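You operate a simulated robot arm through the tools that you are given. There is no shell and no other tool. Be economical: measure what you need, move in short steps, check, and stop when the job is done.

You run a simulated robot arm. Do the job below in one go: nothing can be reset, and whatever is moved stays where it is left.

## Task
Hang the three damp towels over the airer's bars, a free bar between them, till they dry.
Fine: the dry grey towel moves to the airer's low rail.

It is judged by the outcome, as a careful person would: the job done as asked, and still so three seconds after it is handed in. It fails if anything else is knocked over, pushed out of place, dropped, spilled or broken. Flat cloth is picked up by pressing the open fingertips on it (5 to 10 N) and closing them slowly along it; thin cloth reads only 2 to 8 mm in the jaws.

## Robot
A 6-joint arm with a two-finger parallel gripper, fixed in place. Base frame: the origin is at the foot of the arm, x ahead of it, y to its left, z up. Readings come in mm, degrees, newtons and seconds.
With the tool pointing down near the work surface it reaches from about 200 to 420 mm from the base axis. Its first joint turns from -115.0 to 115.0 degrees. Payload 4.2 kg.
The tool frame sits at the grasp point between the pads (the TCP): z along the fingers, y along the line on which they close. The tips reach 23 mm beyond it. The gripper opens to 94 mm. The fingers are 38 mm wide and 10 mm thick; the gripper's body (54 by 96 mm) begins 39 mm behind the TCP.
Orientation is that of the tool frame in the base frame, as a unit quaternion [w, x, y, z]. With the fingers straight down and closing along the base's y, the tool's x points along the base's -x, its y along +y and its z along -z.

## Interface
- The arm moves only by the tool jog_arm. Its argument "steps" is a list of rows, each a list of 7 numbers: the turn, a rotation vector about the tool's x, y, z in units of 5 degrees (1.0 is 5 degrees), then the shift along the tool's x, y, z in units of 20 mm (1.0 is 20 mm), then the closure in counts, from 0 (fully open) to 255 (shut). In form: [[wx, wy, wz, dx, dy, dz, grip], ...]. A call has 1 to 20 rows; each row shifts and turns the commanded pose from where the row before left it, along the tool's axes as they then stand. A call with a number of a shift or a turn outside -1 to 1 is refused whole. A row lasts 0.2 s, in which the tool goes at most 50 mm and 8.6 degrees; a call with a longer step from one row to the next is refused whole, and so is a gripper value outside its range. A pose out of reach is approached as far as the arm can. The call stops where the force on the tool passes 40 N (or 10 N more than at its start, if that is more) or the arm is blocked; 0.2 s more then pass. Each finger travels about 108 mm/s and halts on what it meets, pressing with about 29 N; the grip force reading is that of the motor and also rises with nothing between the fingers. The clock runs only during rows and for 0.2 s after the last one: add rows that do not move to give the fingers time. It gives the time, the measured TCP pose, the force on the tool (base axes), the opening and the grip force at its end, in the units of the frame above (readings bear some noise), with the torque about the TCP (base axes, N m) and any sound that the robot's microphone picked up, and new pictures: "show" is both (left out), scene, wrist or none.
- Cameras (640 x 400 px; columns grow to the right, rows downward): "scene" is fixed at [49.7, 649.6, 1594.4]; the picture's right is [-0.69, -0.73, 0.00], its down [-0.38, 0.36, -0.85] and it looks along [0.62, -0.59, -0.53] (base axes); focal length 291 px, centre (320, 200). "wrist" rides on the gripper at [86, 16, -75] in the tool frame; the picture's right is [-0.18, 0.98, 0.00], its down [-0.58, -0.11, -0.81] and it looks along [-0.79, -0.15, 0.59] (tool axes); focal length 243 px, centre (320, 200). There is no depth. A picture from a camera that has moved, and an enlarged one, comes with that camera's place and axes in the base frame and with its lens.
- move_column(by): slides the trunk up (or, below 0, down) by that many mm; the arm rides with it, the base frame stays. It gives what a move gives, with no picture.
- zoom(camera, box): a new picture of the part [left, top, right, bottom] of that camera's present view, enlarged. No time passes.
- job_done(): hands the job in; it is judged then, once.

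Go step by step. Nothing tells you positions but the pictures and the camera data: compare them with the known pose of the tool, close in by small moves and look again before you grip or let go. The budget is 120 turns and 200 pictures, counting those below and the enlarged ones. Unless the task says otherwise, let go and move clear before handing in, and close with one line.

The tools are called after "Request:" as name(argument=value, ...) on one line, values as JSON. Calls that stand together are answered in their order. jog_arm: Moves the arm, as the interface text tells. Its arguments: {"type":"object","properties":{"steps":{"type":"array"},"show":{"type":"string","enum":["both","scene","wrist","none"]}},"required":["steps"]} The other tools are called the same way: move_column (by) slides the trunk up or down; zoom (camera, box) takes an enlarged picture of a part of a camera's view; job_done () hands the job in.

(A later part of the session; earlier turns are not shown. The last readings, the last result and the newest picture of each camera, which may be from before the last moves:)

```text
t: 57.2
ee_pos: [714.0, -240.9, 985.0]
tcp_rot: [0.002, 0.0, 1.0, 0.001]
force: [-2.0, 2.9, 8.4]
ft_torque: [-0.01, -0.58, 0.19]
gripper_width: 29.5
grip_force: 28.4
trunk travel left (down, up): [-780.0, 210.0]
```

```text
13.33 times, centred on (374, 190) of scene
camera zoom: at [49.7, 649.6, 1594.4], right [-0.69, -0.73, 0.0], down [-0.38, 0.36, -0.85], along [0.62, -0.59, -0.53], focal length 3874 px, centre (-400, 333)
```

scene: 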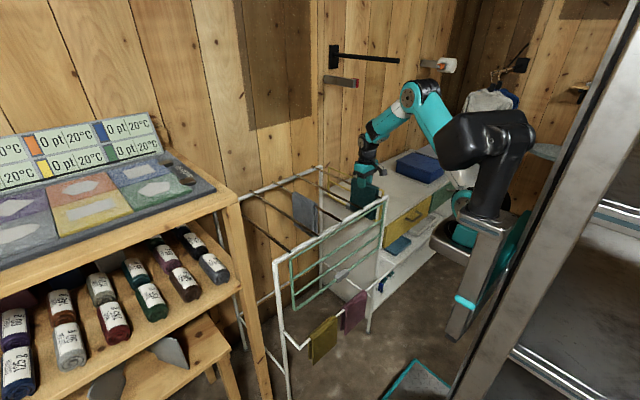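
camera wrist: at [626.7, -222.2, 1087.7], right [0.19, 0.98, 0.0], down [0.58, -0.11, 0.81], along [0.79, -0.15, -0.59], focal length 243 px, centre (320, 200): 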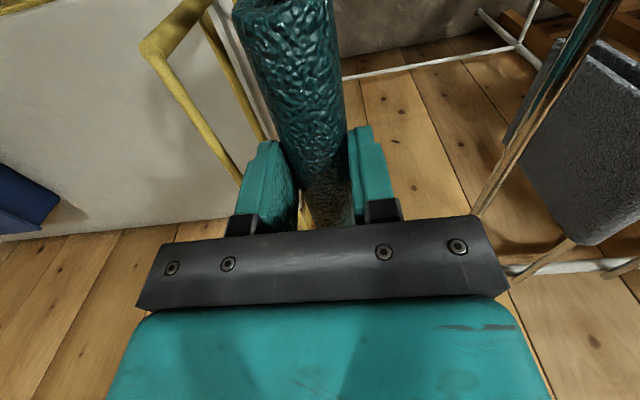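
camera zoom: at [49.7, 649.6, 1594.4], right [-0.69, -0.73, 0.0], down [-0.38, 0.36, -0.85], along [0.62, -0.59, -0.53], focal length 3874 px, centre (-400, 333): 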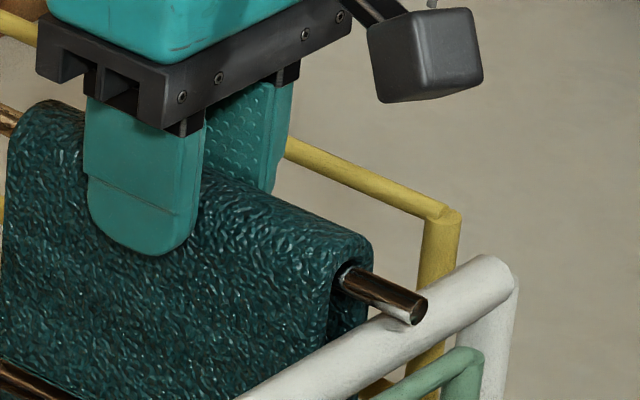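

The bar has taken the load. I'll open moderately and lift straight up.

Request:
jog_arm(steps=[[0, 0, 0, 0, 0, -0.05, 180], [0, 0, 0, 0, 0, 0, 150], [0, 0, 0, 0, 0, 0, 120], [0, 0, 0, 0, 0, 0, 120], [0, 0, 0, 0, 0, -0.5, 120], [0, 0, 0, 0, 0, -1, 120], [0, 0, 0, 0, 0, -1, 120], [0, 0, 0, 0, 0, -1, 120], [0, 0, 0, 0, 0, -1, 120]], show="both")

Request:
zoom(camera="scene", box=[320, 155, 416, 215])

```text
t: 59.2
ee_pos: [711.9, -241.1, 1074.9]
tcp_rot: [0.0, 0.002, 1.0, 0.001]
force: [0.2, -0.3, -0.2]
ft_torque: [-0.01, 0.01, 0.0]
gripper_width: 49.6
grip_force: 0.0
trunk travel left (down, up): [-780.0, 210.0]
camera wrist: at [626.1, -225.0, 1148.3], right [0.19, 0.98, 0.0], down [0.58, -0.11, 0.81], along [0.79, -0.15, -0.59], focal length 243 px, centre (320, 200)
```

scene: 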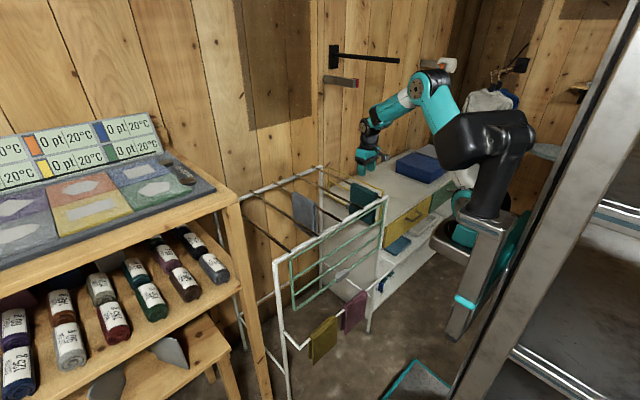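
wrist: 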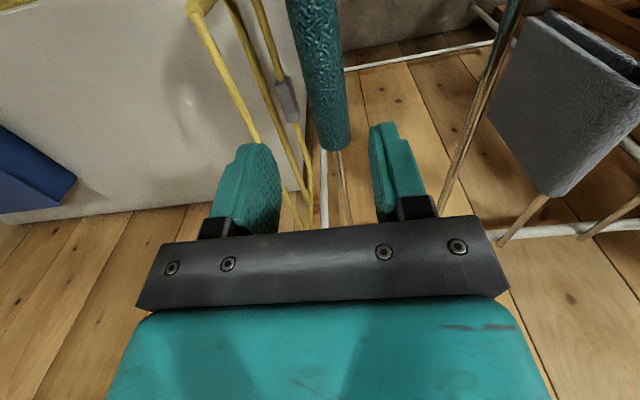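

```text
6.67 times, centred on (368, 185) of scene
camera zoom: at [49.7, 649.6, 1594.4], right [-0.69, -0.73, 0.0], down [-0.38, 0.36, -0.85], along [0.62, -0.59, -0.53], focal length 1937 px, centre (0, 300)
```

zoom: 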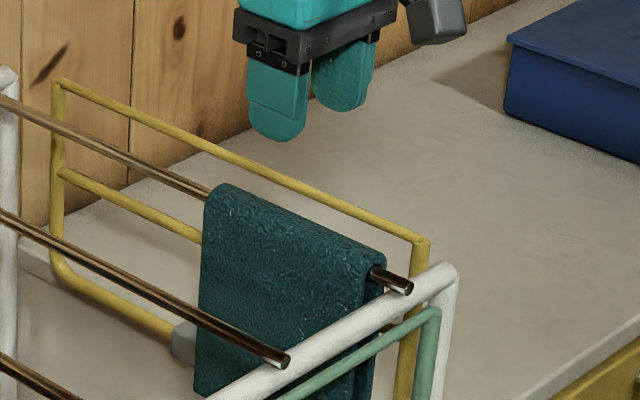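

Teal is on bar 1. Next is the grey towel on bar 3: I'll move over it at about (795, 0).

Request:
jog_arm(steps=[[0, 0, 0, -0.2, 1, -0.1, 120], [0, 0, 0, -0.3, 1, 0, 120], [0, 0, 0, -0.3, 1, 0, 120], [0, 0, 0, -0.3, 1, 0, 120], [0, 0, 0, -0.3, 1, 0, 120], [0, 0, 0, -0.3, 1, 0, 120], [0, 0, 0, -0.3, 1, 0, 120], [0, 0, 0, -0.3, 1, 0, 120], [0, 0, 0, -0.3, 1, 0, 120], [0, 0, 0, -0.3, 1, 0, 120], [0, 0, 0, -0.3, 1, 0, 120], [0, 0, 0, -0.3, 1, 0, 120]], show="both")

Request:
zoom(camera="wrist", box=[160, 0, 480, 200])

```text
t: 61.9
ee_pos: [783.0, 0.1, 1076.5]
tcp_rot: [0.001, 0.001, 1.0, 0.001]
force: [0.9, 0.6, -0.3]
ft_torque: [-0.01, -0.01, 0.0]
gripper_width: 49.6
grip_force: 0.2
trunk travel left (down, up): [-780.0, 210.0]
camera wrist: at [696.4, 17.8, 1150.6], right [0.19, 0.98, 0.0], down [0.58, -0.11, 0.81], along [0.79, -0.15, -0.59], focal length 243 px, centre (320, 200)
```

scene: 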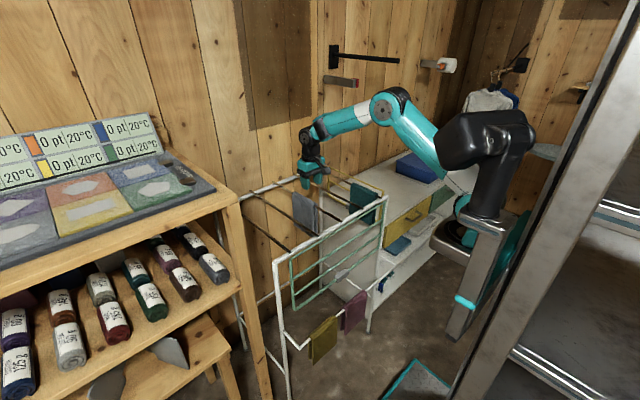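
wrist: 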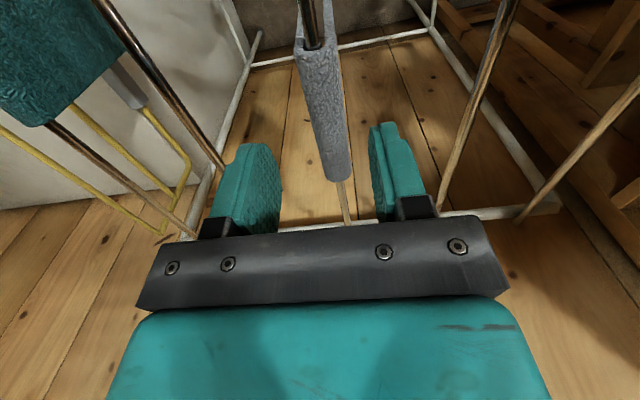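

```text
2.00 times, centred on (320, 100) of wrist
camera zoom: at [696.4, 17.8, 1150.6], right [0.19, 0.98, 0.0], down [0.58, -0.11, 0.81], along [0.79, -0.15, -0.59], focal length 485 px, centre (320, 400)
```

zoom: 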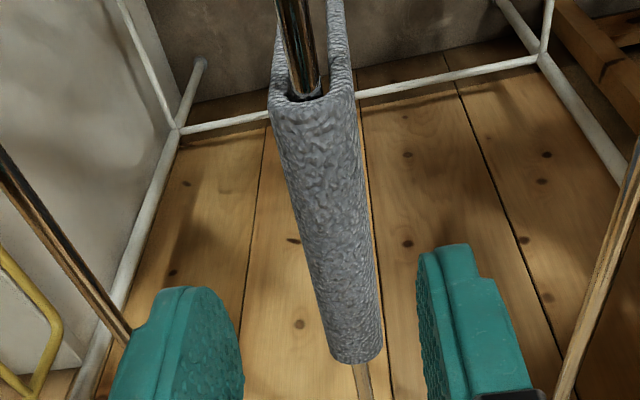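

The grey towel runs from x≈762 to 886 at y≈1. I'll centre on it and check reach.

Request:
jog_arm(steps=[[0, 0, 0, -0.97, 0.07, 0, 120], [0, 0, 0, -0.97, 0, 0, 120], [0, 0, 0, 0, 0, 0.8, 120], [0, 0, 0, 0, 0, 0.8, 120], [0, 0, 0, 0, 0, 0.8, 120], [0, 0, 0, 0, 0, 0, 120]], show="wrist")

```text
t: 63.2
ee_pos: [821.1, 2.5, 1029.4]
tcp_rot: [0.0, 0.001, 1.0, 0.0]
force: [0.2, -0.2, 0.7]
ft_torque: [-0.02, 0.02, 0.0]
gripper_width: 49.8
grip_force: 0.0
trunk travel left (down, up): [-780.0, 210.0]
camera wrist: at [735.4, 20.4, 1103.3], right [0.19, 0.98, 0.0], down [0.58, -0.11, 0.81], along [0.79, -0.15, -0.59], focal length 243 px, centre (320, 200)
```

wrist: 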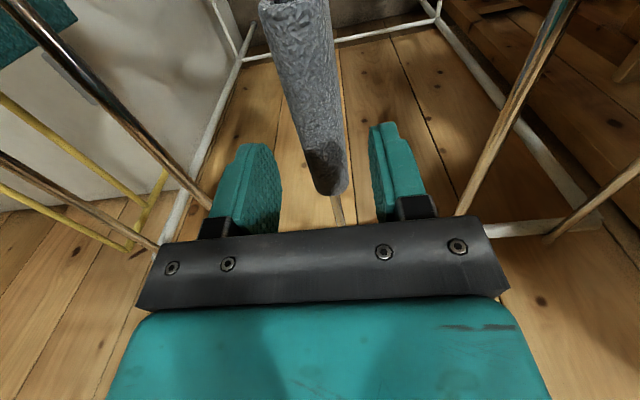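

Well aligned. I'll descend to z≈985 and grip.

Request:
jog_arm(steps=[[0, 0, 0, 0, -0.05, 0.8, 120], [0, 0, 0, 0, 0, 0.8, 120], [0, 0, 0, 0, 0, 0.55, 120], [0, 0, 0, 0, 0, 0, 150], [0, 0, 0, 0, 0, 0, 170], [0, 0, 0, 0, 0, 0, 190], [0, 0, 0, 0, 0, 0, 210], [0, 0, 0, 0, 0, 0, 230], [0, 0, 0, 0, 0, 0, 230]], show="wrist")

```text
t: 65.2
ee_pos: [821.5, 1.9, 987.0]
tcp_rot: [0.001, 0.001, 1.0, 0.001]
force: [1.0, 0.6, 0.0]
ft_torque: [0.03, -0.07, 0.06]
gripper_width: 29.2
grip_force: 29.0
trunk travel left (down, up): [-780.0, 210.0]
camera wrist: at [735.6, 18.6, 1060.5], right [0.19, 0.98, 0.0], down [0.58, -0.11, 0.81], along [0.79, -0.15, -0.59], focal length 243 px, centre (320, 200)
```

wrist: 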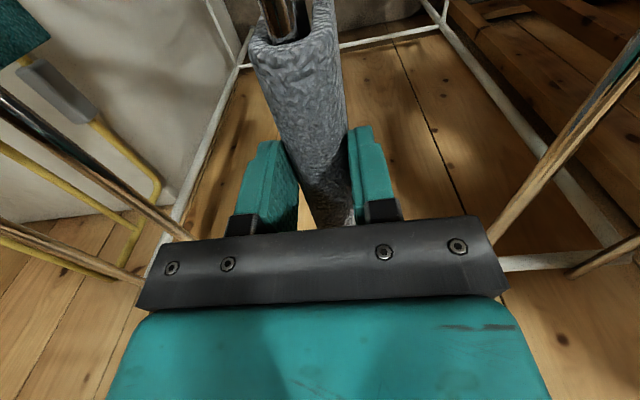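

Request:
move_column(by=200)

Request:
zoom(camera="scene", box=[240, 90, 400, 190])

```text
t: 67.4
ee_pos: [822.4, 1.7, 1184.8]
tcp_rot: [0.001, 0.0, 1.0, 0.002]
force: [0.4, -0.3, -2.1]
ft_torque: [-0.03, 0.0, 0.0]
gripper_width: 29.4
grip_force: 28.8
trunk travel left (down, up): [-980.0, 10.0]
```

```text
4.00 times, centred on (320, 140) of scene
camera zoom: at [49.7, 649.6, 1594.4], right [-0.69, -0.73, 0.0], down [-0.38, 0.36, -0.85], along [0.62, -0.59, -0.53], focal length 1162 px, centre (320, 440)
```

zoom: 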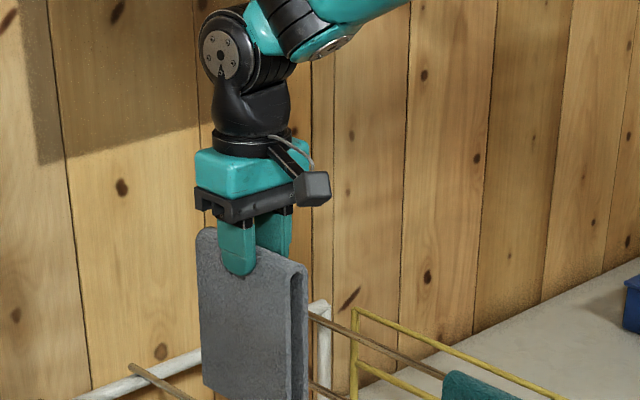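

Grey is lifted clear. I'll retract to x≈530, y≈-178, high above the low rail.

Request:
jog_arm(steps=[[0, 0, 0, 0.97, -0.6, 0, 230], [0, 0, 0, 0.97, -0.6, 0, 230], [0, 0, 0, 0.97, -0.6, 0, 230], [0, 0, 0, 0.97, -0.6, 0, 230], [0, 0, 0, 0.97, -0.6, 0, 230], [0, 0, 0, 0.97, -0.6, 0, 230], [0, 0, 0, 0.97, -0.6, 0, 230], [0, 0, 0, 0.97, -0.6, 0, 230], [0, 0, 0, 0.97, -0.6, 0, 230], [0, 0, 0, 0.97, -0.6, 0, 230], [0, 0, 0, 0.97, -0.6, 0, 230], [0, 0, 0, 0.97, -0.6, 0, 230], [0, 0, 0, 0.97, -0.6, 0, 230], [0, 0, 0, 0.97, -0.6, 0, 230], [0, 0, 0, 0.97, -0.6, 0, 230]], show="none")

```text
t: 70.6
ee_pos: [531.4, -178.6, 1186.4]
tcp_rot: [0.001, 0.0, 1.0, 0.001]
force: [0.4, 1.0, -2.3]
ft_torque: [0.03, 0.06, -0.04]
gripper_width: 29.6
grip_force: 29.5
trunk travel left (down, up): [-980.0, 10.0]
```

Request:
jog_arm(steps=[[0, 0, 1, 0, 0, 0, 230], [0, 0, 1, 0, 0, 0, 230], [0, 0, 1, 0, 0, 0, 230], [0, 0, 1, 0, 0, 0, 230], [0, 0, 1, 0, 0, 0, 230], [0, 0, 1, 0, 0, 0, 230], [0, 0, 1, 0, 0, 0, 230], [0, 0, 1, 0, 0, 0, 230], [0, 0, 1, 0, 0, 0, 230], [0, 0, 1, 0, 0, 0, 230], [0, 0, 1, 0, 0, 0, 230], [0, 0, 1, 0, 0, 0, 230], [0, 0, 1, 0, 0, 0, 230], [0, 0, 1, 0, 0, 0, 230], [0, 0, 1, 0, 0, 0, 230], [0, 0, 1, 0, 0, 0, 230], [0, 0, 1, 0, 0, 0, 230], [0, 0, 1, 0, 0, 0, 230]], show="none")

```text
t: 74.4
ee_pos: [531.1, -179.3, 1186.1]
tcp_rot: [0.0, 0.709, 0.706, 0.001]
force: [-0.3, 0.7, -1.0]
ft_torque: [0.02, -0.01, -0.01]
gripper_width: 29.2
grip_force: 28.5
trunk travel left (down, up): [-980.0, 10.0]
```

Request:
move_column(by=-375)

Request:
jog_arm(steps=[[0, 0, 0, 0, 0, 0, 230]], show="both")

Request:
zoom(camera="scene", box=[332, 200, 428, 300])

```text
t: 78.0
ee_pos: [531.4, -177.6, 810.8]
tcp_rot: [0.0, 0.708, 0.706, 0.002]
force: [0.1, -0.4, -1.3]
ft_torque: [0.03, -0.02, 0.02]
gripper_width: 29.3
grip_force: 28.8
trunk travel left (down, up): [-605.0, 385.0]
```

```text
t: 78.4
ee_pos: [530.9, -178.3, 810.8]
tcp_rot: [0.0, 0.708, 0.707, 0.001]
force: [0.5, -0.4, -1.1]
ft_torque: [-0.02, 0.01, -0.02]
gripper_width: 29.4
grip_force: 29.3
trunk travel left (down, up): [-605.0, 385.0]
camera wrist: at [547.0, -90.7, 885.1], right [0.98, -0.19, 0.0], down [-0.11, -0.58, 0.81], along [-0.15, -0.79, -0.59], focal length 243 px, centre (320, 200)
```

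scene: 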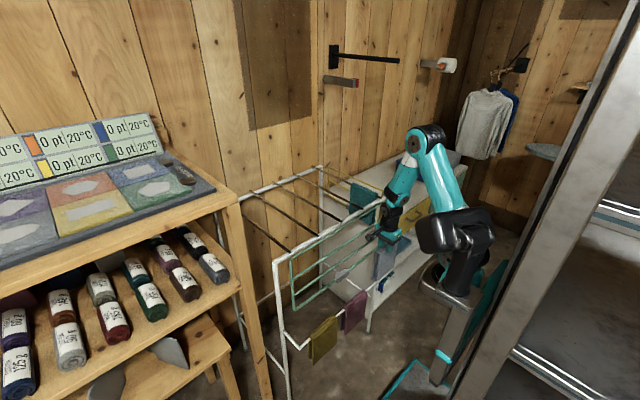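
wrist: 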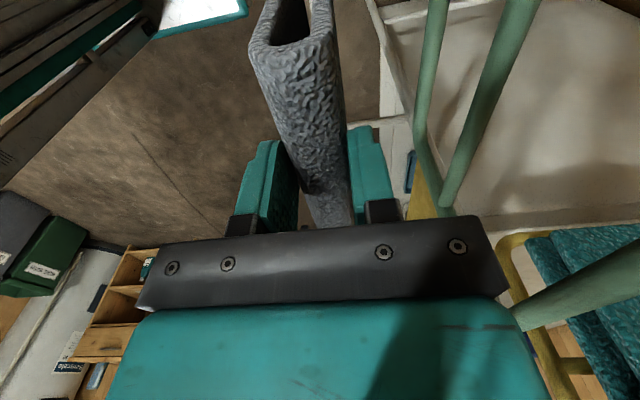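

```text
4.00 times, centred on (380, 250) of scene
camera zoom: at [49.7, 649.6, 1594.4], right [-0.69, -0.73, 0.0], down [-0.38, 0.36, -0.85], along [0.62, -0.59, -0.53], focal length 1162 px, centre (80, 0)
```

zoom: 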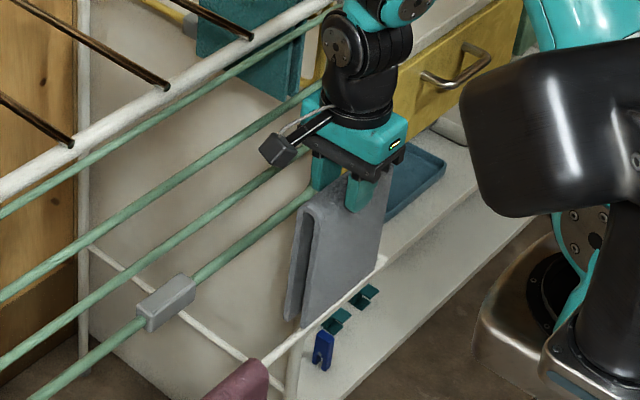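

Grey is above the empty part of the low rail. I'll lower so the hem is near the rail and check.

Request:
jog_arm(steps=[[0, 0, 0, 0, 0, 0.7, 230], [0, 0, 0, 0, 0, 0.7, 230], [0, 0, 0, 0, 0, 0.6, 230], [0, 0, 0, 0, 0, 0, 230]], show="none")

Request:
zoom(camera="scene", box=[345, 230, 425, 280])

Request:
zoom(camera="wrist", box=[160, 0, 480, 200])

```text
t: 79.4
ee_pos: [530.4, -177.3, 771.1]
tcp_rot: [0.0, 0.707, 0.707, 0.0]
force: [-0.8, 0.0, -2.0]
ft_torque: [0.01, -0.02, -0.02]
gripper_width: 29.5
grip_force: 28.9
trunk travel left (down, up): [-605.0, 385.0]
```

```text
8.00 times, centred on (385, 255) of scene
camera zoom: at [49.7, 649.6, 1594.4], right [-0.69, -0.73, 0.0], down [-0.38, 0.36, -0.85], along [0.62, -0.59, -0.53], focal length 2325 px, centre (-200, -240)
```

zoom: 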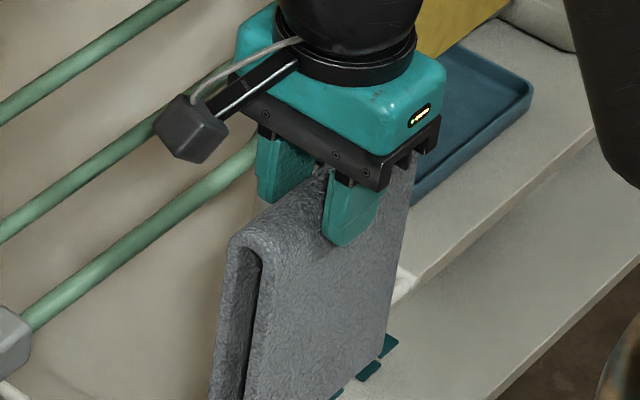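

```text
2.00 times, centred on (320, 100) of wrist
camera zoom: at [545.5, -90.1, 844.7], right [0.98, -0.19, 0.0], down [-0.11, -0.58, 0.81], along [-0.15, -0.79, -0.59], focal length 485 px, centre (320, 400)
```

zoom: 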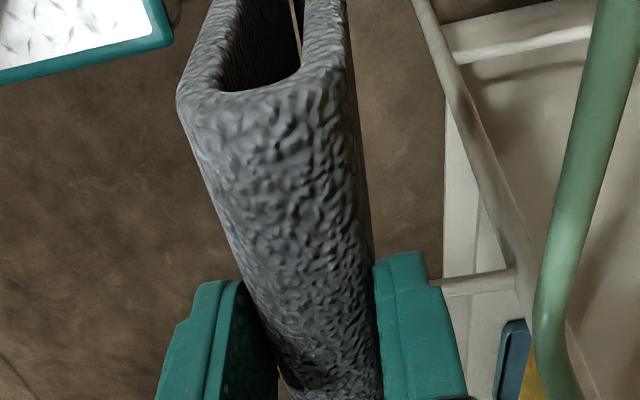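

Request:
zoom(camera="wrist", box=[240, 0, 360, 75])

Request:
zoom(camera="scene", box=[345, 260, 409, 300])

```text
5.33 times, centred on (300, 38) of wrist
camera zoom: at [545.5, -90.1, 844.7], right [0.98, -0.19, 0.0], down [-0.11, -0.58, 0.81], along [-0.15, -0.79, -0.59], focal length 1294 px, centre (427, 1067)
```

zoom: 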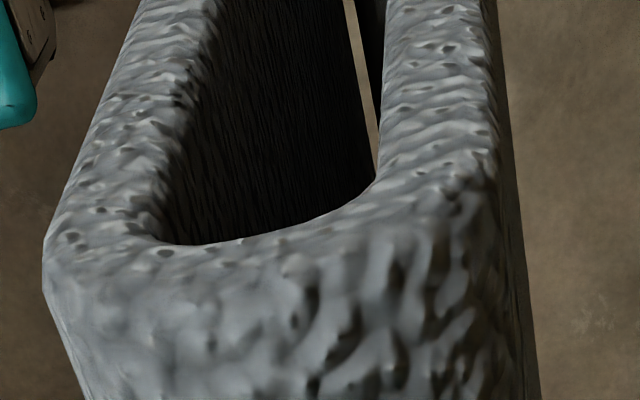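

```text
10.00 times, centred on (377, 280) of scene
camera zoom: at [49.7, 649.6, 1594.4], right [-0.69, -0.73, 0.0], down [-0.38, 0.36, -0.85], along [0.62, -0.59, -0.53], focal length 2906 px, centre (-250, -600)
```

zoom: 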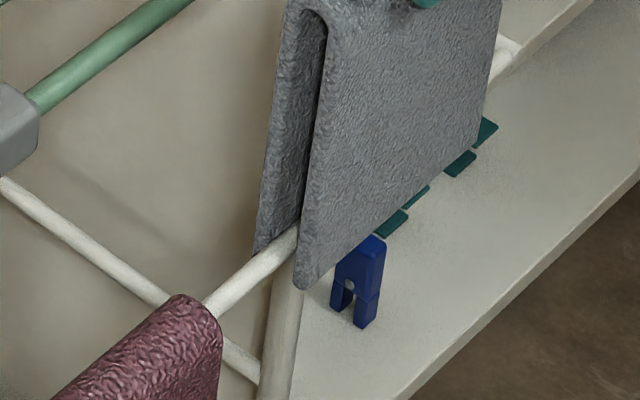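

The rail is passing between the panels. I'll continue down 120 mm.

Request:
jog_arm(steps=[[0, 0, 0, 0, 0, 0.5, 230], [0, 0, 0, 0, 0, 0.5, 230], [0, 0, 0, 0, 0, 0.6, 230], [0, 0, 0, 0, 0, 0.6, 230], [0, 0, 0, 0, 0, 0.6, 230], [0, 0, 0, 0, 0, 0.6, 230], [0, 0, 0, 0, 0, 0.6, 230], [0, 0, 0, 0, 0, 0.6, 230], [0, 0, 0, 0, 0, 0.6, 230], [0, 0, 0, 0, 0, 0.6, 230], [0, 0, 0, 0, 0, 0.4, 230], [0, 0, 0, 0, 0, 0, 230]], show="scene")

```text
t: 82.0
ee_pos: [530.4, -178.8, 646.7]
tcp_rot: [-0.001, 0.708, 0.707, 0.001]
force: [0.2, -0.6, -1.4]
ft_torque: [0.04, 0.0, 0.04]
gripper_width: 29.6
grip_force: 29.2
trunk travel left (down, up): [-605.0, 385.0]
```

scene: 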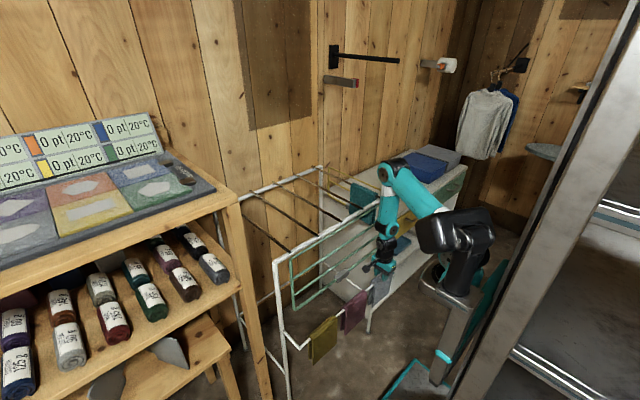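

Request:
jog_arm(steps=[[0, 0, 0, 0, 0, 0.2, 230], [0, 0, 0, 0, 0, 0.15, 230], [0, 0, 0, 0, 0, 0, 230]], show="none")

```text
t: 82.8
ee_pos: [530.7, -178.9, 639.0]
tcp_rot: [-0.001, 0.708, 0.706, 0.001]
force: [0.5, -0.3, -2.1]
ft_torque: [0.02, -0.01, -0.01]
gripper_width: 29.4
grip_force: 29.0
trunk travel left (down, up): [-605.0, 385.0]
```

Request:
jog_arm(steps=[[0, 0, 0, 0, 0, 0.12, 230], [0, 0, 0, 0, 0, 0, 230]], show="none")

```text
t: 83.4
ee_pos: [530.8, -177.7, 635.9]
tcp_rot: [0.0, 0.708, 0.706, 0.001]
force: [-1.2, -1.1, -0.9]
ft_torque: [0.02, -0.02, 0.0]
gripper_width: 29.6
grip_force: 29.2
trunk travel left (down, up): [-605.0, 385.0]
```

Essentially touching. I'll release here and lift clear.

Request:
jog_arm(steps=[[0, 0, 0, 0, 0, 0.06, 210], [0, 0, 0, 0, 0, 0, 170], [0, 0, 0, 0, 0, 0, 140], [0, 0, 0, 0, 0, 0, 120], [0, 0, 0, 0, 0, -0.5, 120], [0, 0, 0, 0, 0, -1, 120], [0, 0, 0, 0, 0, -1, 120], [0, 0, 0, 0, 0, -1, 120]], show="wrist")

Request:
zoom(camera="scene", box=[300, 240, 428, 320])

```text
t: 85.2
ee_pos: [530.9, -178.4, 705.4]
tcp_rot: [-0.001, 0.707, 0.707, 0.001]
force: [0.0, -0.7, -0.6]
ft_torque: [-0.03, -0.02, 0.01]
gripper_width: 49.6
grip_force: 0.0
trunk travel left (down, up): [-605.0, 385.0]
camera wrist: at [548.0, -91.2, 780.3], right [0.98, -0.19, 0.0], down [-0.11, -0.58, 0.81], along [-0.15, -0.79, -0.59], focal length 243 px, centre (320, 200)
```

wrist: 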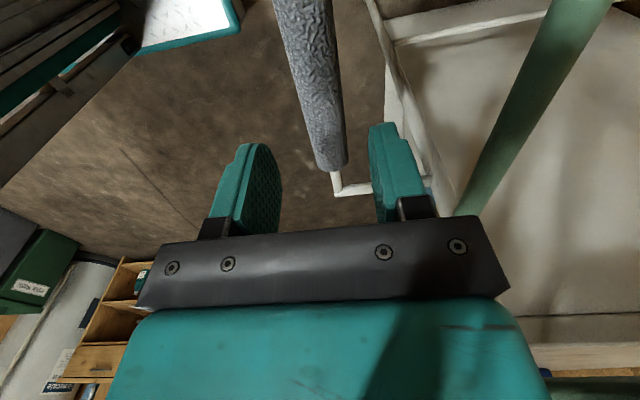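

```text
5.00 times, centred on (364, 280) of scene
camera zoom: at [49.7, 649.6, 1594.4], right [-0.69, -0.73, 0.0], down [-0.38, 0.36, -0.85], along [0.62, -0.59, -0.53], focal length 1453 px, centre (100, -200)
```

zoom: 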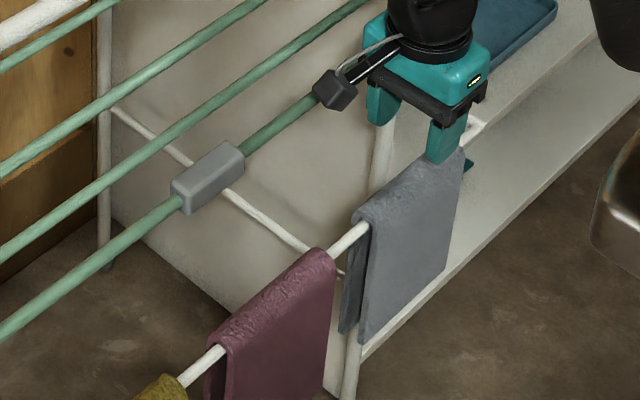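

Grey hangs on the low rail. Next is plum at y≈6: I'll move over it.

Request:
jog_arm(steps=[[0, 0, 0, 0.93, 0, 0, 120], [0, 0, 0, 0.93, 0, 0, 120], [0, 0, 0, 0.93, 0, 0, 120], [0, 0, 0, 0.93, 0, 0, 120], [0, 0, 0, 0.93, 0, 0, 120], [0, 0, 0, 0.93, 0, 0, 120], [0, 0, 0, 0.93, 0, 0, 120], [0, 0, 0, 0.93, 0, 0, 120], [0, 0, 0, 0.93, 0, 0, 120], [0, 0, 0, 0.93, 0, 0, 120], [0, 0, 0, 0, 0, 0, 120]], show="wrist")

Request:
zoom(camera="scene", box=[290, 230, 418, 310])

```text
t: 87.6
ee_pos: [532.4, 11.2, 706.7]
tcp_rot: [-0.001, 0.708, 0.707, 0.001]
force: [-0.3, 0.3, 0.0]
ft_torque: [-0.01, -0.01, 0.02]
gripper_width: 49.5
grip_force: 0.0
trunk travel left (down, up): [-605.0, 385.0]
camera wrist: at [549.0, 99.0, 781.1], right [0.98, -0.19, 0.0], down [-0.11, -0.58, 0.81], along [-0.15, -0.79, -0.59], focal length 243 px, centre (320, 200)
```

wrist: 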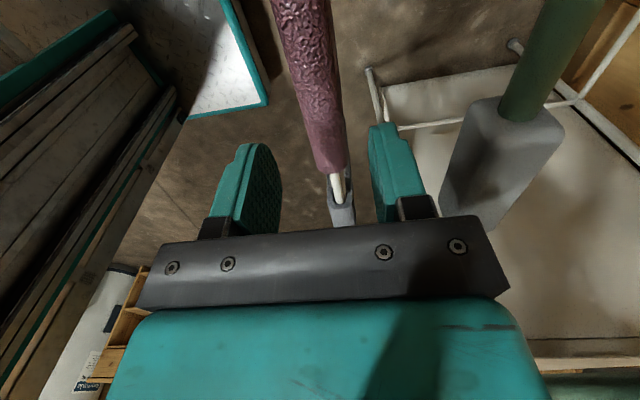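

```text
5.00 times, centred on (354, 270) of scene
camera zoom: at [49.7, 649.6, 1594.4], right [-0.69, -0.73, 0.0], down [-0.38, 0.36, -0.85], along [0.62, -0.59, -0.53], focal length 1453 px, centre (150, -150)
```

zoom: 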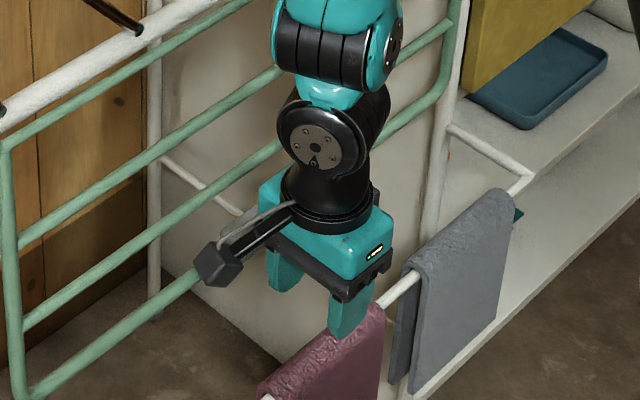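

Plum is centred under the gripper. I'll descend and grip.

Request:
jog_arm(steps=[[0, 0, 0, 0, -0.08, 0.9, 120], [0, 0, 0, 0, 0, 0.9, 120], [0, 0, 0, 0, 0, 0.9, 120], [0, 0, 0, 0, 0, 0.88, 120], [0, 0, 0, 0, 0, 0, 150], [0, 0, 0, 0, 0, 0, 170], [0, 0, 0, 0, 0, 0, 190], [0, 0, 0, 0, 0, 0, 210], [0, 0, 0, 0, 0, 0, 230], [0, 0, 0, 0, 0, 0, 230]], show="wrist")

```text
t: 89.8
ee_pos: [527.9, 9.0, 635.4]
tcp_rot: [0.0, 0.708, 0.706, 0.001]
force: [0.4, -0.3, 0.2]
ft_torque: [0.03, -0.03, 0.03]
gripper_width: 29.6
grip_force: 29.2
trunk travel left (down, up): [-605.0, 385.0]
camera wrist: at [544.6, 96.0, 709.5], right [0.98, -0.19, 0.0], down [-0.11, -0.58, 0.81], along [-0.15, -0.79, -0.59], focal length 243 px, centre (320, 200)
```

wrist: 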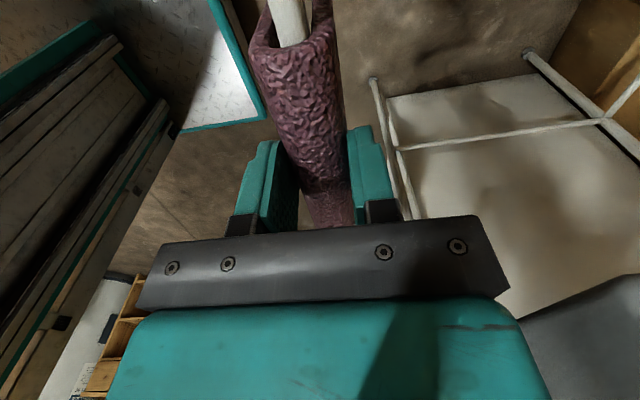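

Request:
move_column(by=375)

Request:
zoom(camera="scene", box=[260, 130, 420, 230])

```text
t: 93.5
ee_pos: [528.4, 8.0, 1009.6]
tcp_rot: [0.0, 0.708, 0.706, 0.001]
force: [-0.1, -0.3, -0.3]
ft_torque: [0.01, 0.02, 0.0]
gripper_width: 29.2
grip_force: 29.1
trunk travel left (down, up): [-980.0, 10.0]
```

```text
4.00 times, centred on (340, 180) of scene
camera zoom: at [49.7, 649.6, 1594.4], right [-0.69, -0.73, 0.0], down [-0.38, 0.36, -0.85], along [0.62, -0.59, -0.53], focal length 1162 px, centre (240, 280)
```

zoom: 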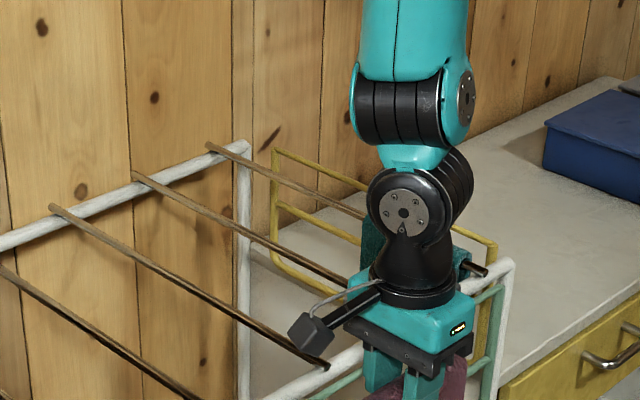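

Plum is held. I'll raise the arm about 165 mm to clear the airer.

Request:
jog_arm(steps=[[0, 0, 0, 0, 0, -0.9, 230], [0, 0, 0, 0, 0, -0.9, 230], [0, 0, 0, 0, 0, -0.9, 230], [0, 0, 0, 0, 0, -0.9, 230], [0, 0, 0, 0, 0, -0.9, 230], [0, 0, 0, 0, 0, -0.9, 230], [0, 0, 0, 0, 0, -0.9, 230], [0, 0, 0, 0, 0, -0.9, 230], [0, 0, 0, 0, 0, -0.9, 230], [0, 0, 0, 0, 0, -0.5, 230]], show="scene")

```text
t: 95.7
ee_pos: [526.8, 7.6, 1183.4]
tcp_rot: [-0.001, 0.708, 0.706, 0.001]
force: [0.6, -0.1, -1.1]
ft_torque: [0.02, -0.02, -0.02]
gripper_width: 29.5
grip_force: 29.0
trunk travel left (down, up): [-980.0, 10.0]
```

scene: 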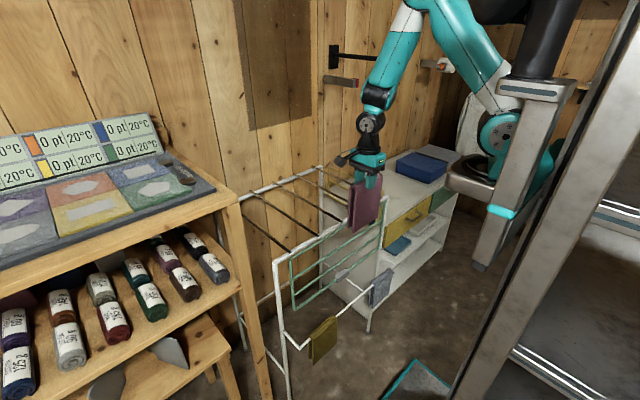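

Now turn back so the towel lies along x.

Request:
jog_arm(steps=[[0, 0, -1, 0, 0, 0, 230], [0, 0, -1, 0, 0, 0, 230], [0, 0, -1, 0, 0, 0, 230], [0, 0, -1, 0, 0, 0, 230], [0, 0, -1, 0, 0, 0, 230], [0, 0, -1, 0, 0, 0, 230], [0, 0, -1, 0, 0, 0, 230], [0, 0, -1, 0, 0, 0, 230], [0, 0, -1, 0, 0, 0, 230], [0, 0, -1, 0, 0, 0, 230], [0, 0, -1, 0, 0, 0, 230], [0, 0, -1, 0, 0, 0, 230], [0, 0, -1, 0, 0, 0, 230], [0, 0, -1, 0, 0, 0, 230], [0, 0, -1, 0, 0, 0, 230], [0, 0, -1, 0, 0, 0, 230], [0, 0, -1, 0, 0, 0, 230], [0, 0, -1, 0, 0, 0, 230]], show="none")

```text
t: 99.5
ee_pos: [528.3, 8.3, 1181.0]
tcp_rot: [0.001, 0.0, 1.0, 0.0]
force: [0.6, -0.6, -1.0]
ft_torque: [0.01, 0.05, 0.01]
gripper_width: 29.3
grip_force: 29.0
trunk travel left (down, up): [-980.0, 10.0]
```

Request:
jog_arm(steps=[[0, 0, 0, -0.92, -0.04, 0, 230], [0, 0, 0, -0.92, -0.04, 0, 230], [0, 0, 0, -0.92, -0.04, 0, 230], [0, 0, 0, -0.92, -0.04, 0, 230], [0, 0, 0, -0.92, -0.04, 0, 230], [0, 0, 0, -0.92, -0.04, 0, 230], [0, 0, 0, -0.92, -0.04, 0, 230], [0, 0, 0, -0.92, -0.04, 0, 230], [0, 0, 0, -0.92, -0.02, 0, 230], [0, 0, 0, -0.92, 0, 0, 230], [0, 0, 0, 0, 0, 1, 230], [0, 0, 0, 0, 0, 1, 230], [0, 0, 0, 0, 0, 0.7, 230], [0, 0, 0, 0, 0, 0, 230]], show="both")

Request:
zoom(camera="scene", box=[280, 140, 408, 220])

```text
t: 102.5
ee_pos: [712.8, 2.1, 1126.2]
tcp_rot: [0.001, 0.001, 1.0, 0.001]
force: [0.1, 0.8, -1.0]
ft_torque: [0.01, 0.06, 0.0]
gripper_width: 29.4
grip_force: 28.7
trunk travel left (down, up): [-980.0, 10.0]
camera wrist: at [626.6, 19.2, 1200.8], right [0.19, 0.98, 0.0], down [0.58, -0.11, 0.81], along [0.79, -0.15, -0.59], focal length 243 px, centre (320, 200)
```

scene: 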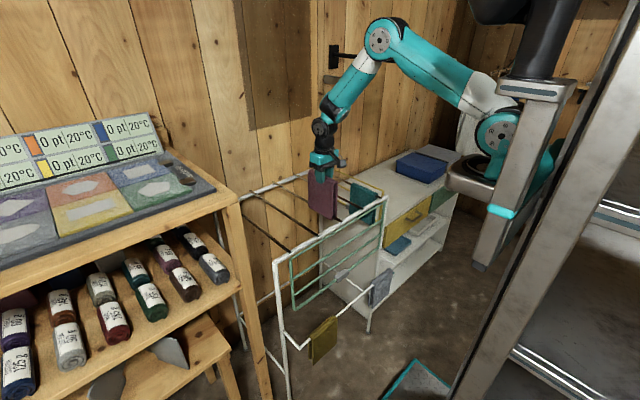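
wrist: 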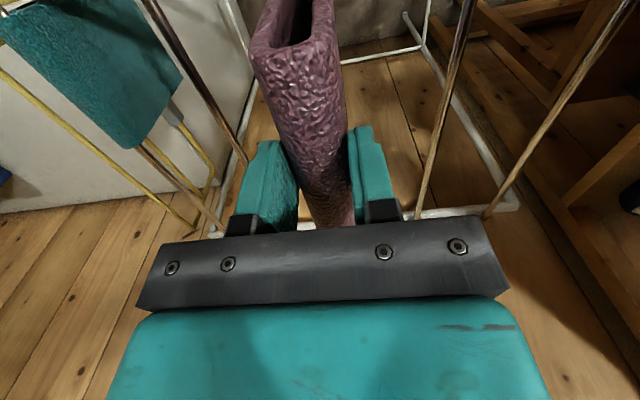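

```text
5.00 times, centred on (344, 180) of scene
camera zoom: at [49.7, 649.6, 1594.4], right [-0.69, -0.73, 0.0], down [-0.38, 0.36, -0.85], along [0.62, -0.59, -0.53], focal length 1453 px, centre (200, 300)
```

zoom: 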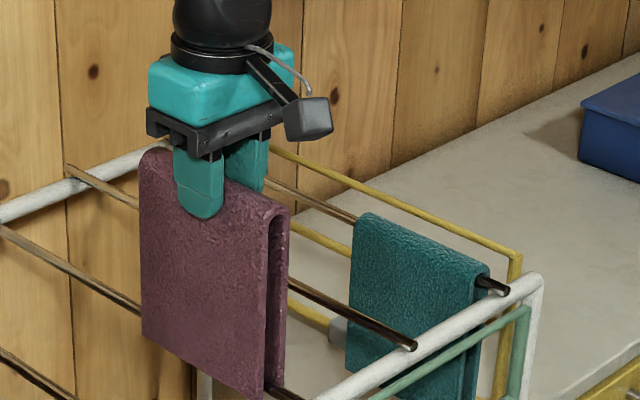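

Request:
jog_arm(steps=[[0, 0, 0, 0, -0.04, 0.35, 230], [0, 0, 0, 0, 0, 0.35, 230], [0, 0, 0, 0, 0, 0, 230]], show="none")

Request:
zoom(camera="scene", box=[300, 195, 364, 235])

```text
t: 103.3
ee_pos: [712.7, 0.6, 1113.1]
tcp_rot: [0.001, 0.0, 1.0, 0.001]
force: [0.2, 0.0, -1.1]
ft_torque: [0.0, 0.0, 0.0]
gripper_width: 29.5
grip_force: 29.1
trunk travel left (down, up): [-980.0, 10.0]
```

```text
10.00 times, centred on (332, 215) of scene
camera zoom: at [49.7, 649.6, 1594.4], right [-0.69, -0.73, 0.0], down [-0.38, 0.36, -0.85], along [0.62, -0.59, -0.53], focal length 2906 px, centre (200, 50)
```

zoom: 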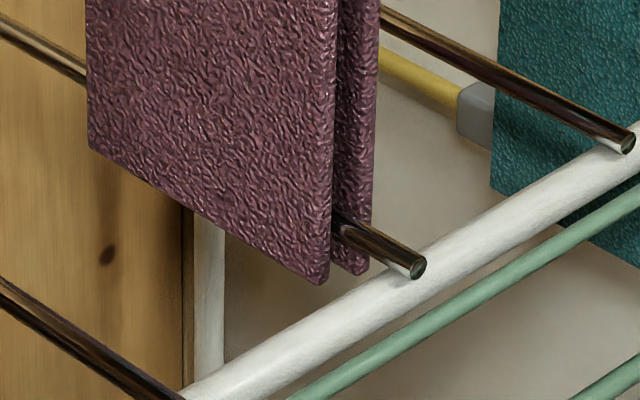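

The bar is between the panels. Lowering.

Request:
jog_arm(steps=[[0, 0, 0, 0, 0, 0.6, 230], [0, 0, 0, 0, 0, 0.6, 230], [0, 0, 0, 0, 0, 0.6, 230], [0, 0, 0, 0, 0, 0.6, 230], [0, 0, 0, 0, 0, 0.6, 230], [0, 0, 0, 0, 0, 0.6, 230], [0, 0, 0, 0, 0, 0.6, 230], [0, 0, 0, 0, 0, 0.6, 230], [0, 0, 0, 0, 0, 0.6, 230], [0, 0, 0, 0, 0, 0.6, 230], [0, 0, 0, 0, 0, 0.2, 230], [0, 0, 0, 0, 0, 0, 230]], show="none")

Request:
zoom(camera="scene", box=[290, 170, 386, 230])

```text
t: 105.9
ee_pos: [712.6, 1.2, 991.0]
tcp_rot: [0.0, 0.001, 1.0, 0.001]
force: [0.2, 0.5, -2.1]
ft_torque: [-0.03, 0.01, 0.0]
gripper_width: 29.5
grip_force: 29.0
trunk travel left (down, up): [-980.0, 10.0]
```

```text
6.67 times, centred on (338, 200) of scene
camera zoom: at [49.7, 649.6, 1594.4], right [-0.69, -0.73, 0.0], down [-0.38, 0.36, -0.85], along [0.62, -0.59, -0.53], focal length 1937 px, centre (200, 200)
```

zoom: 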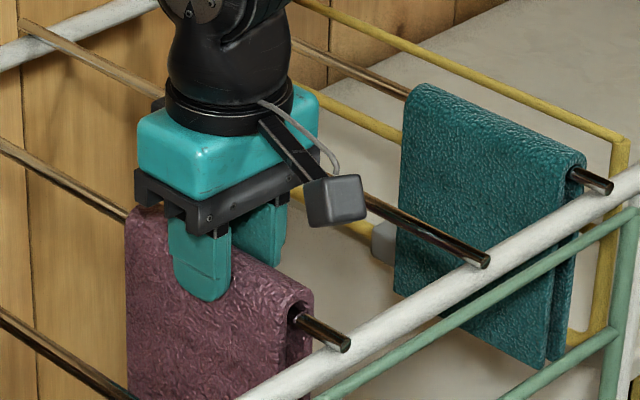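

Request:
jog_arm(steps=[[0, 0, 0, 0, 0, 0.2, 230], [0, 0, 0, 0, 0, 0.06, 230], [0, 0, 0, 0, 0, 0, 230]], show="none")

```text
t: 106.7
ee_pos: [713.0, 0.7, 986.5]
tcp_rot: [0.0, 0.001, 1.0, 0.001]
force: [0.3, -0.3, -1.5]
ft_torque: [0.01, -0.02, -0.01]
gripper_width: 29.2
grip_force: 29.1
trunk travel left (down, up): [-980.0, 10.0]
```

Within a couple of mm of the bar. One more small step, then release and lift.

Request:
jog_arm(steps=[[0, 0, 0, 0, 0, 0.08, 230], [0, 0, 0, 0, 0, 0, 200], [0, 0, 0, 0, 0, 0, 160], [0, 0, 0, 0, 0, 0, 130], [0, 0, 0, 0, 0, 0, 120], [0, 0, 0, 0, 0, -0.5, 120], [0, 0, 0, 0, 0, -1, 120], [0, 0, 0, 0, 0, -1, 120], [0, 0, 0, 0, 0, -1, 120], [0, 0, 0, 0, 0, -1, 120], [0, 0, 0, 0, 0, -1, 120]], show="none")

Request:
zoom(camera="scene", box=[260, 150, 420, 250])

```text
t: 109.1
ee_pos: [709.5, 0.8, 1097.2]
tcp_rot: [0.0, 0.001, 1.0, 0.002]
force: [0.3, 0.2, -0.1]
ft_torque: [-0.02, 0.01, 0.0]
gripper_width: 49.6
grip_force: 0.0
trunk travel left (down, up): [-980.0, 10.0]
```

```text
4.00 times, centred on (340, 200) of scene
camera zoom: at [49.7, 649.6, 1594.4], right [-0.69, -0.73, 0.0], down [-0.38, 0.36, -0.85], along [0.62, -0.59, -0.53], focal length 1162 px, centre (240, 200)
```

zoom: 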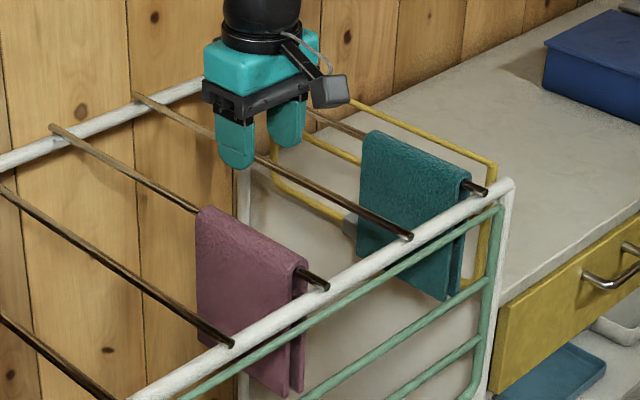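

Plum is on bar 3. Now for olive: I'll retract to about (530, 182).

Request:
jog_arm(steps=[[0, 0, 0, 0.9, 0.9, 0, 120], [0, 0, 0, 0.9, 0.9, 0, 120], [0, 0, 0, 0.9, 0.9, 0, 120], [0, 0, 0, 0.9, 0.9, 0, 120], [0, 0, 0, 0.9, 0.9, 0, 120], [0, 0, 0, 0.9, 0.9, 0, 120], [0, 0, 0, 0.9, 0.9, 0, 120], [0, 0, 0, 0.9, 0.9, 0, 120], [0, 0, 0, 0.9, 0.9, 0, 120], [0, 0, 0, 0.9, 0.95, 0, 120]], show="none")

Request:
jog_arm(steps=[[0, 0, 1, 0, 0, 0, 120], [0, 0, 1, 0, 0, 0, 120], [0, 0, 1, 0, 0, 0, 120], [0, 0, 1, 0, 0, 0, 120], [0, 0, 1, 0, 0, 0, 120], [0, 0, 1, 0, 0, 0, 120], [0, 0, 1, 0, 0, 0, 120], [0, 0, 1, 0, 0, 0, 120], [0, 0, 1, 0, 0, 0, 120], [0, 0, 1, 0, 0, 0, 120], [0, 0, 1, 0, 0, 0, 120], [0, 0, 1, 0, 0, 0, 120], [0, 0, 1, 0, 0, 0, 120], [0, 0, 1, 0, 0, 0, 120], [0, 0, 1, 0, 0, 0, 120], [0, 0, 1, 0, 0, 0, 120], [0, 0, 1, 0, 0, 0, 120], [0, 0, 1, 0, 0, 0, 120]], show="scene")

```text
t: 111.3
ee_pos: [533.3, 181.9, 1091.6]
tcp_rot: [0.001, 0.001, 1.0, 0.001]
force: [0.3, 0.3, -0.5]
ft_torque: [0.0, 0.0, 0.03]
gripper_width: 49.7
grip_force: 0.0
trunk travel left (down, up): [-980.0, 10.0]
```

```text
t: 115.1
ee_pos: [531.9, 181.6, 1092.1]
tcp_rot: [0.0, 0.708, 0.706, 0.001]
force: [-0.4, 0.3, -0.2]
ft_torque: [0.02, 0.01, -0.01]
gripper_width: 49.7
grip_force: 0.0
trunk travel left (down, up): [-980.0, 10.0]
```

scene: 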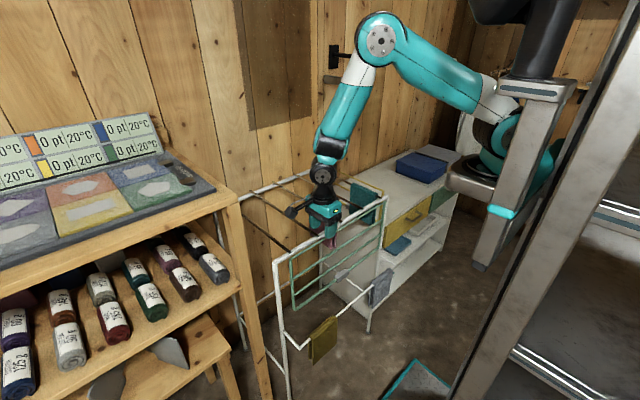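

Request:
move_column(by=-385)

Request:
jog_arm(steps=[[0, 0, 0, 0, 0, 0, 120]], show="both")

```text
t: 118.8
ee_pos: [531.8, 180.9, 708.6]
tcp_rot: [0.001, 0.708, 0.707, 0.001]
force: [0.3, 0.2, -0.1]
ft_torque: [-0.02, 0.0, -0.06]
gripper_width: 49.6
grip_force: 0.1
trunk travel left (down, up): [-595.0, 395.0]
```

```text
t: 119.2
ee_pos: [531.8, 182.0, 707.9]
tcp_rot: [0.0, 0.708, 0.707, 0.002]
force: [0.5, -0.5, -0.1]
ft_torque: [-0.02, 0.01, 0.02]
gripper_width: 49.7
grip_force: 0.1
trunk travel left (down, up): [-595.0, 395.0]
camera wrist: at [548.5, 269.2, 782.4], right [0.98, -0.19, 0.0], down [-0.11, -0.58, 0.81], along [-0.15, -0.79, -0.59], focal length 243 px, centre (320, 200)
```

scene: 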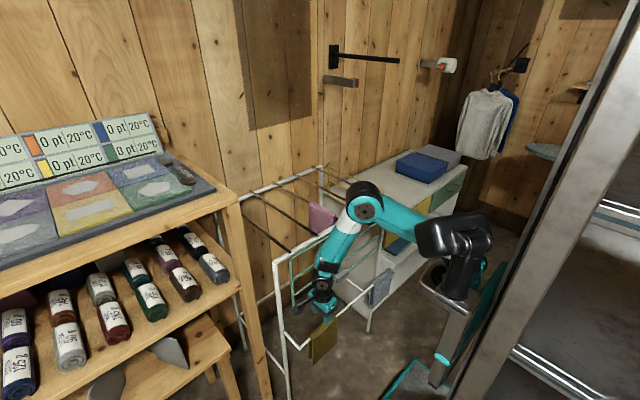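
wrist: 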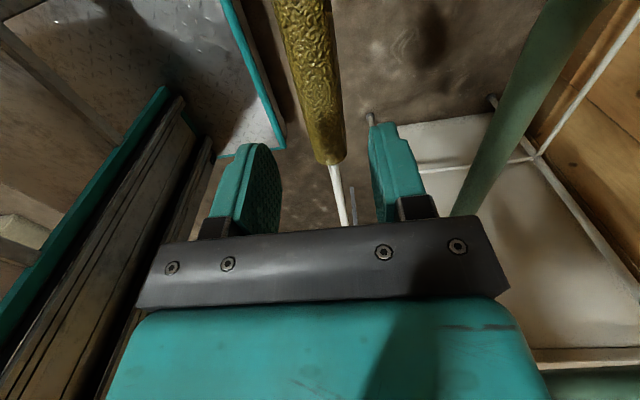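

Olive is centred within a few mm. I'll shift +4 in y, descend and grip.

Request:
jog_arm(steps=[[0, 0, 0, 0.2, -0.08, 0.9, 120], [0, 0, 0, 0, 0, 0.9, 120], [0, 0, 0, 0, 0, 0.9, 120], [0, 0, 0, 0, 0, 0.9, 120], [0, 0, 0, 0, 0, 0, 150], [0, 0, 0, 0, 0, 0, 170], [0, 0, 0, 0, 0, 0, 190], [0, 0, 0, 0, 0, 0, 210], [0, 0, 0, 0, 0, 0, 230], [0, 0, 0, 0, 0, 0, 230]], show="wrist")

```text
t: 121.4
ee_pos: [530.7, 186.7, 636.4]
tcp_rot: [0.0, 0.708, 0.707, 0.001]
force: [-0.2, -0.6, 0.3]
ft_torque: [-0.01, -0.03, -0.01]
gripper_width: 29.8
grip_force: 29.0
trunk travel left (down, up): [-595.0, 395.0]
camera wrist: at [546.7, 274.5, 710.5], right [0.98, -0.19, 0.0], down [-0.11, -0.58, 0.81], along [-0.15, -0.79, -0.59], focal length 243 px, centre (320, 200)
```

wrist: 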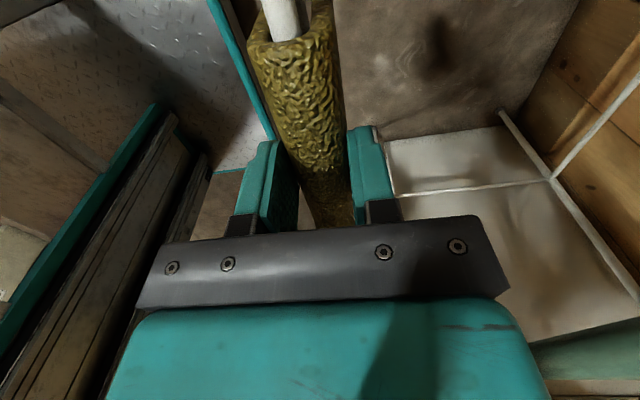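

Request:
move_column(by=390)

Request:
zoom(camera="scene", box=[220, 150, 420, 275])

```text
t: 125.1
ee_pos: [529.9, 187.2, 1025.9]
tcp_rot: [0.0, 0.708, 0.707, 0.001]
force: [-0.2, 0.3, -1.0]
ft_torque: [0.01, -0.01, -0.03]
gripper_width: 29.2
grip_force: 28.9
trunk travel left (down, up): [-985.0, 5.0]
```

```text
3.20 times, centred on (320, 212) of scene
camera zoom: at [49.7, 649.6, 1594.4], right [-0.69, -0.73, 0.0], down [-0.38, 0.36, -0.85], along [0.62, -0.59, -0.53], focal length 930 px, centre (320, 160)
```

zoom: 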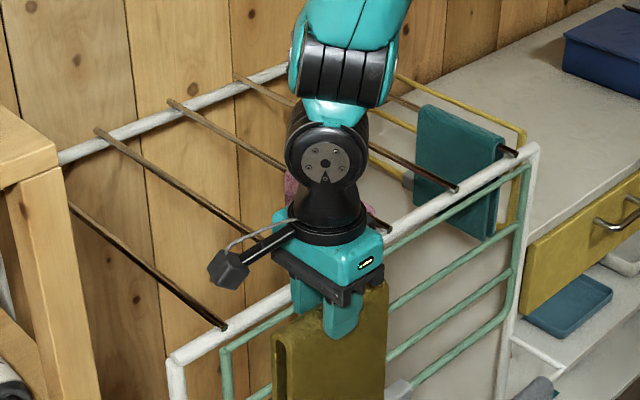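

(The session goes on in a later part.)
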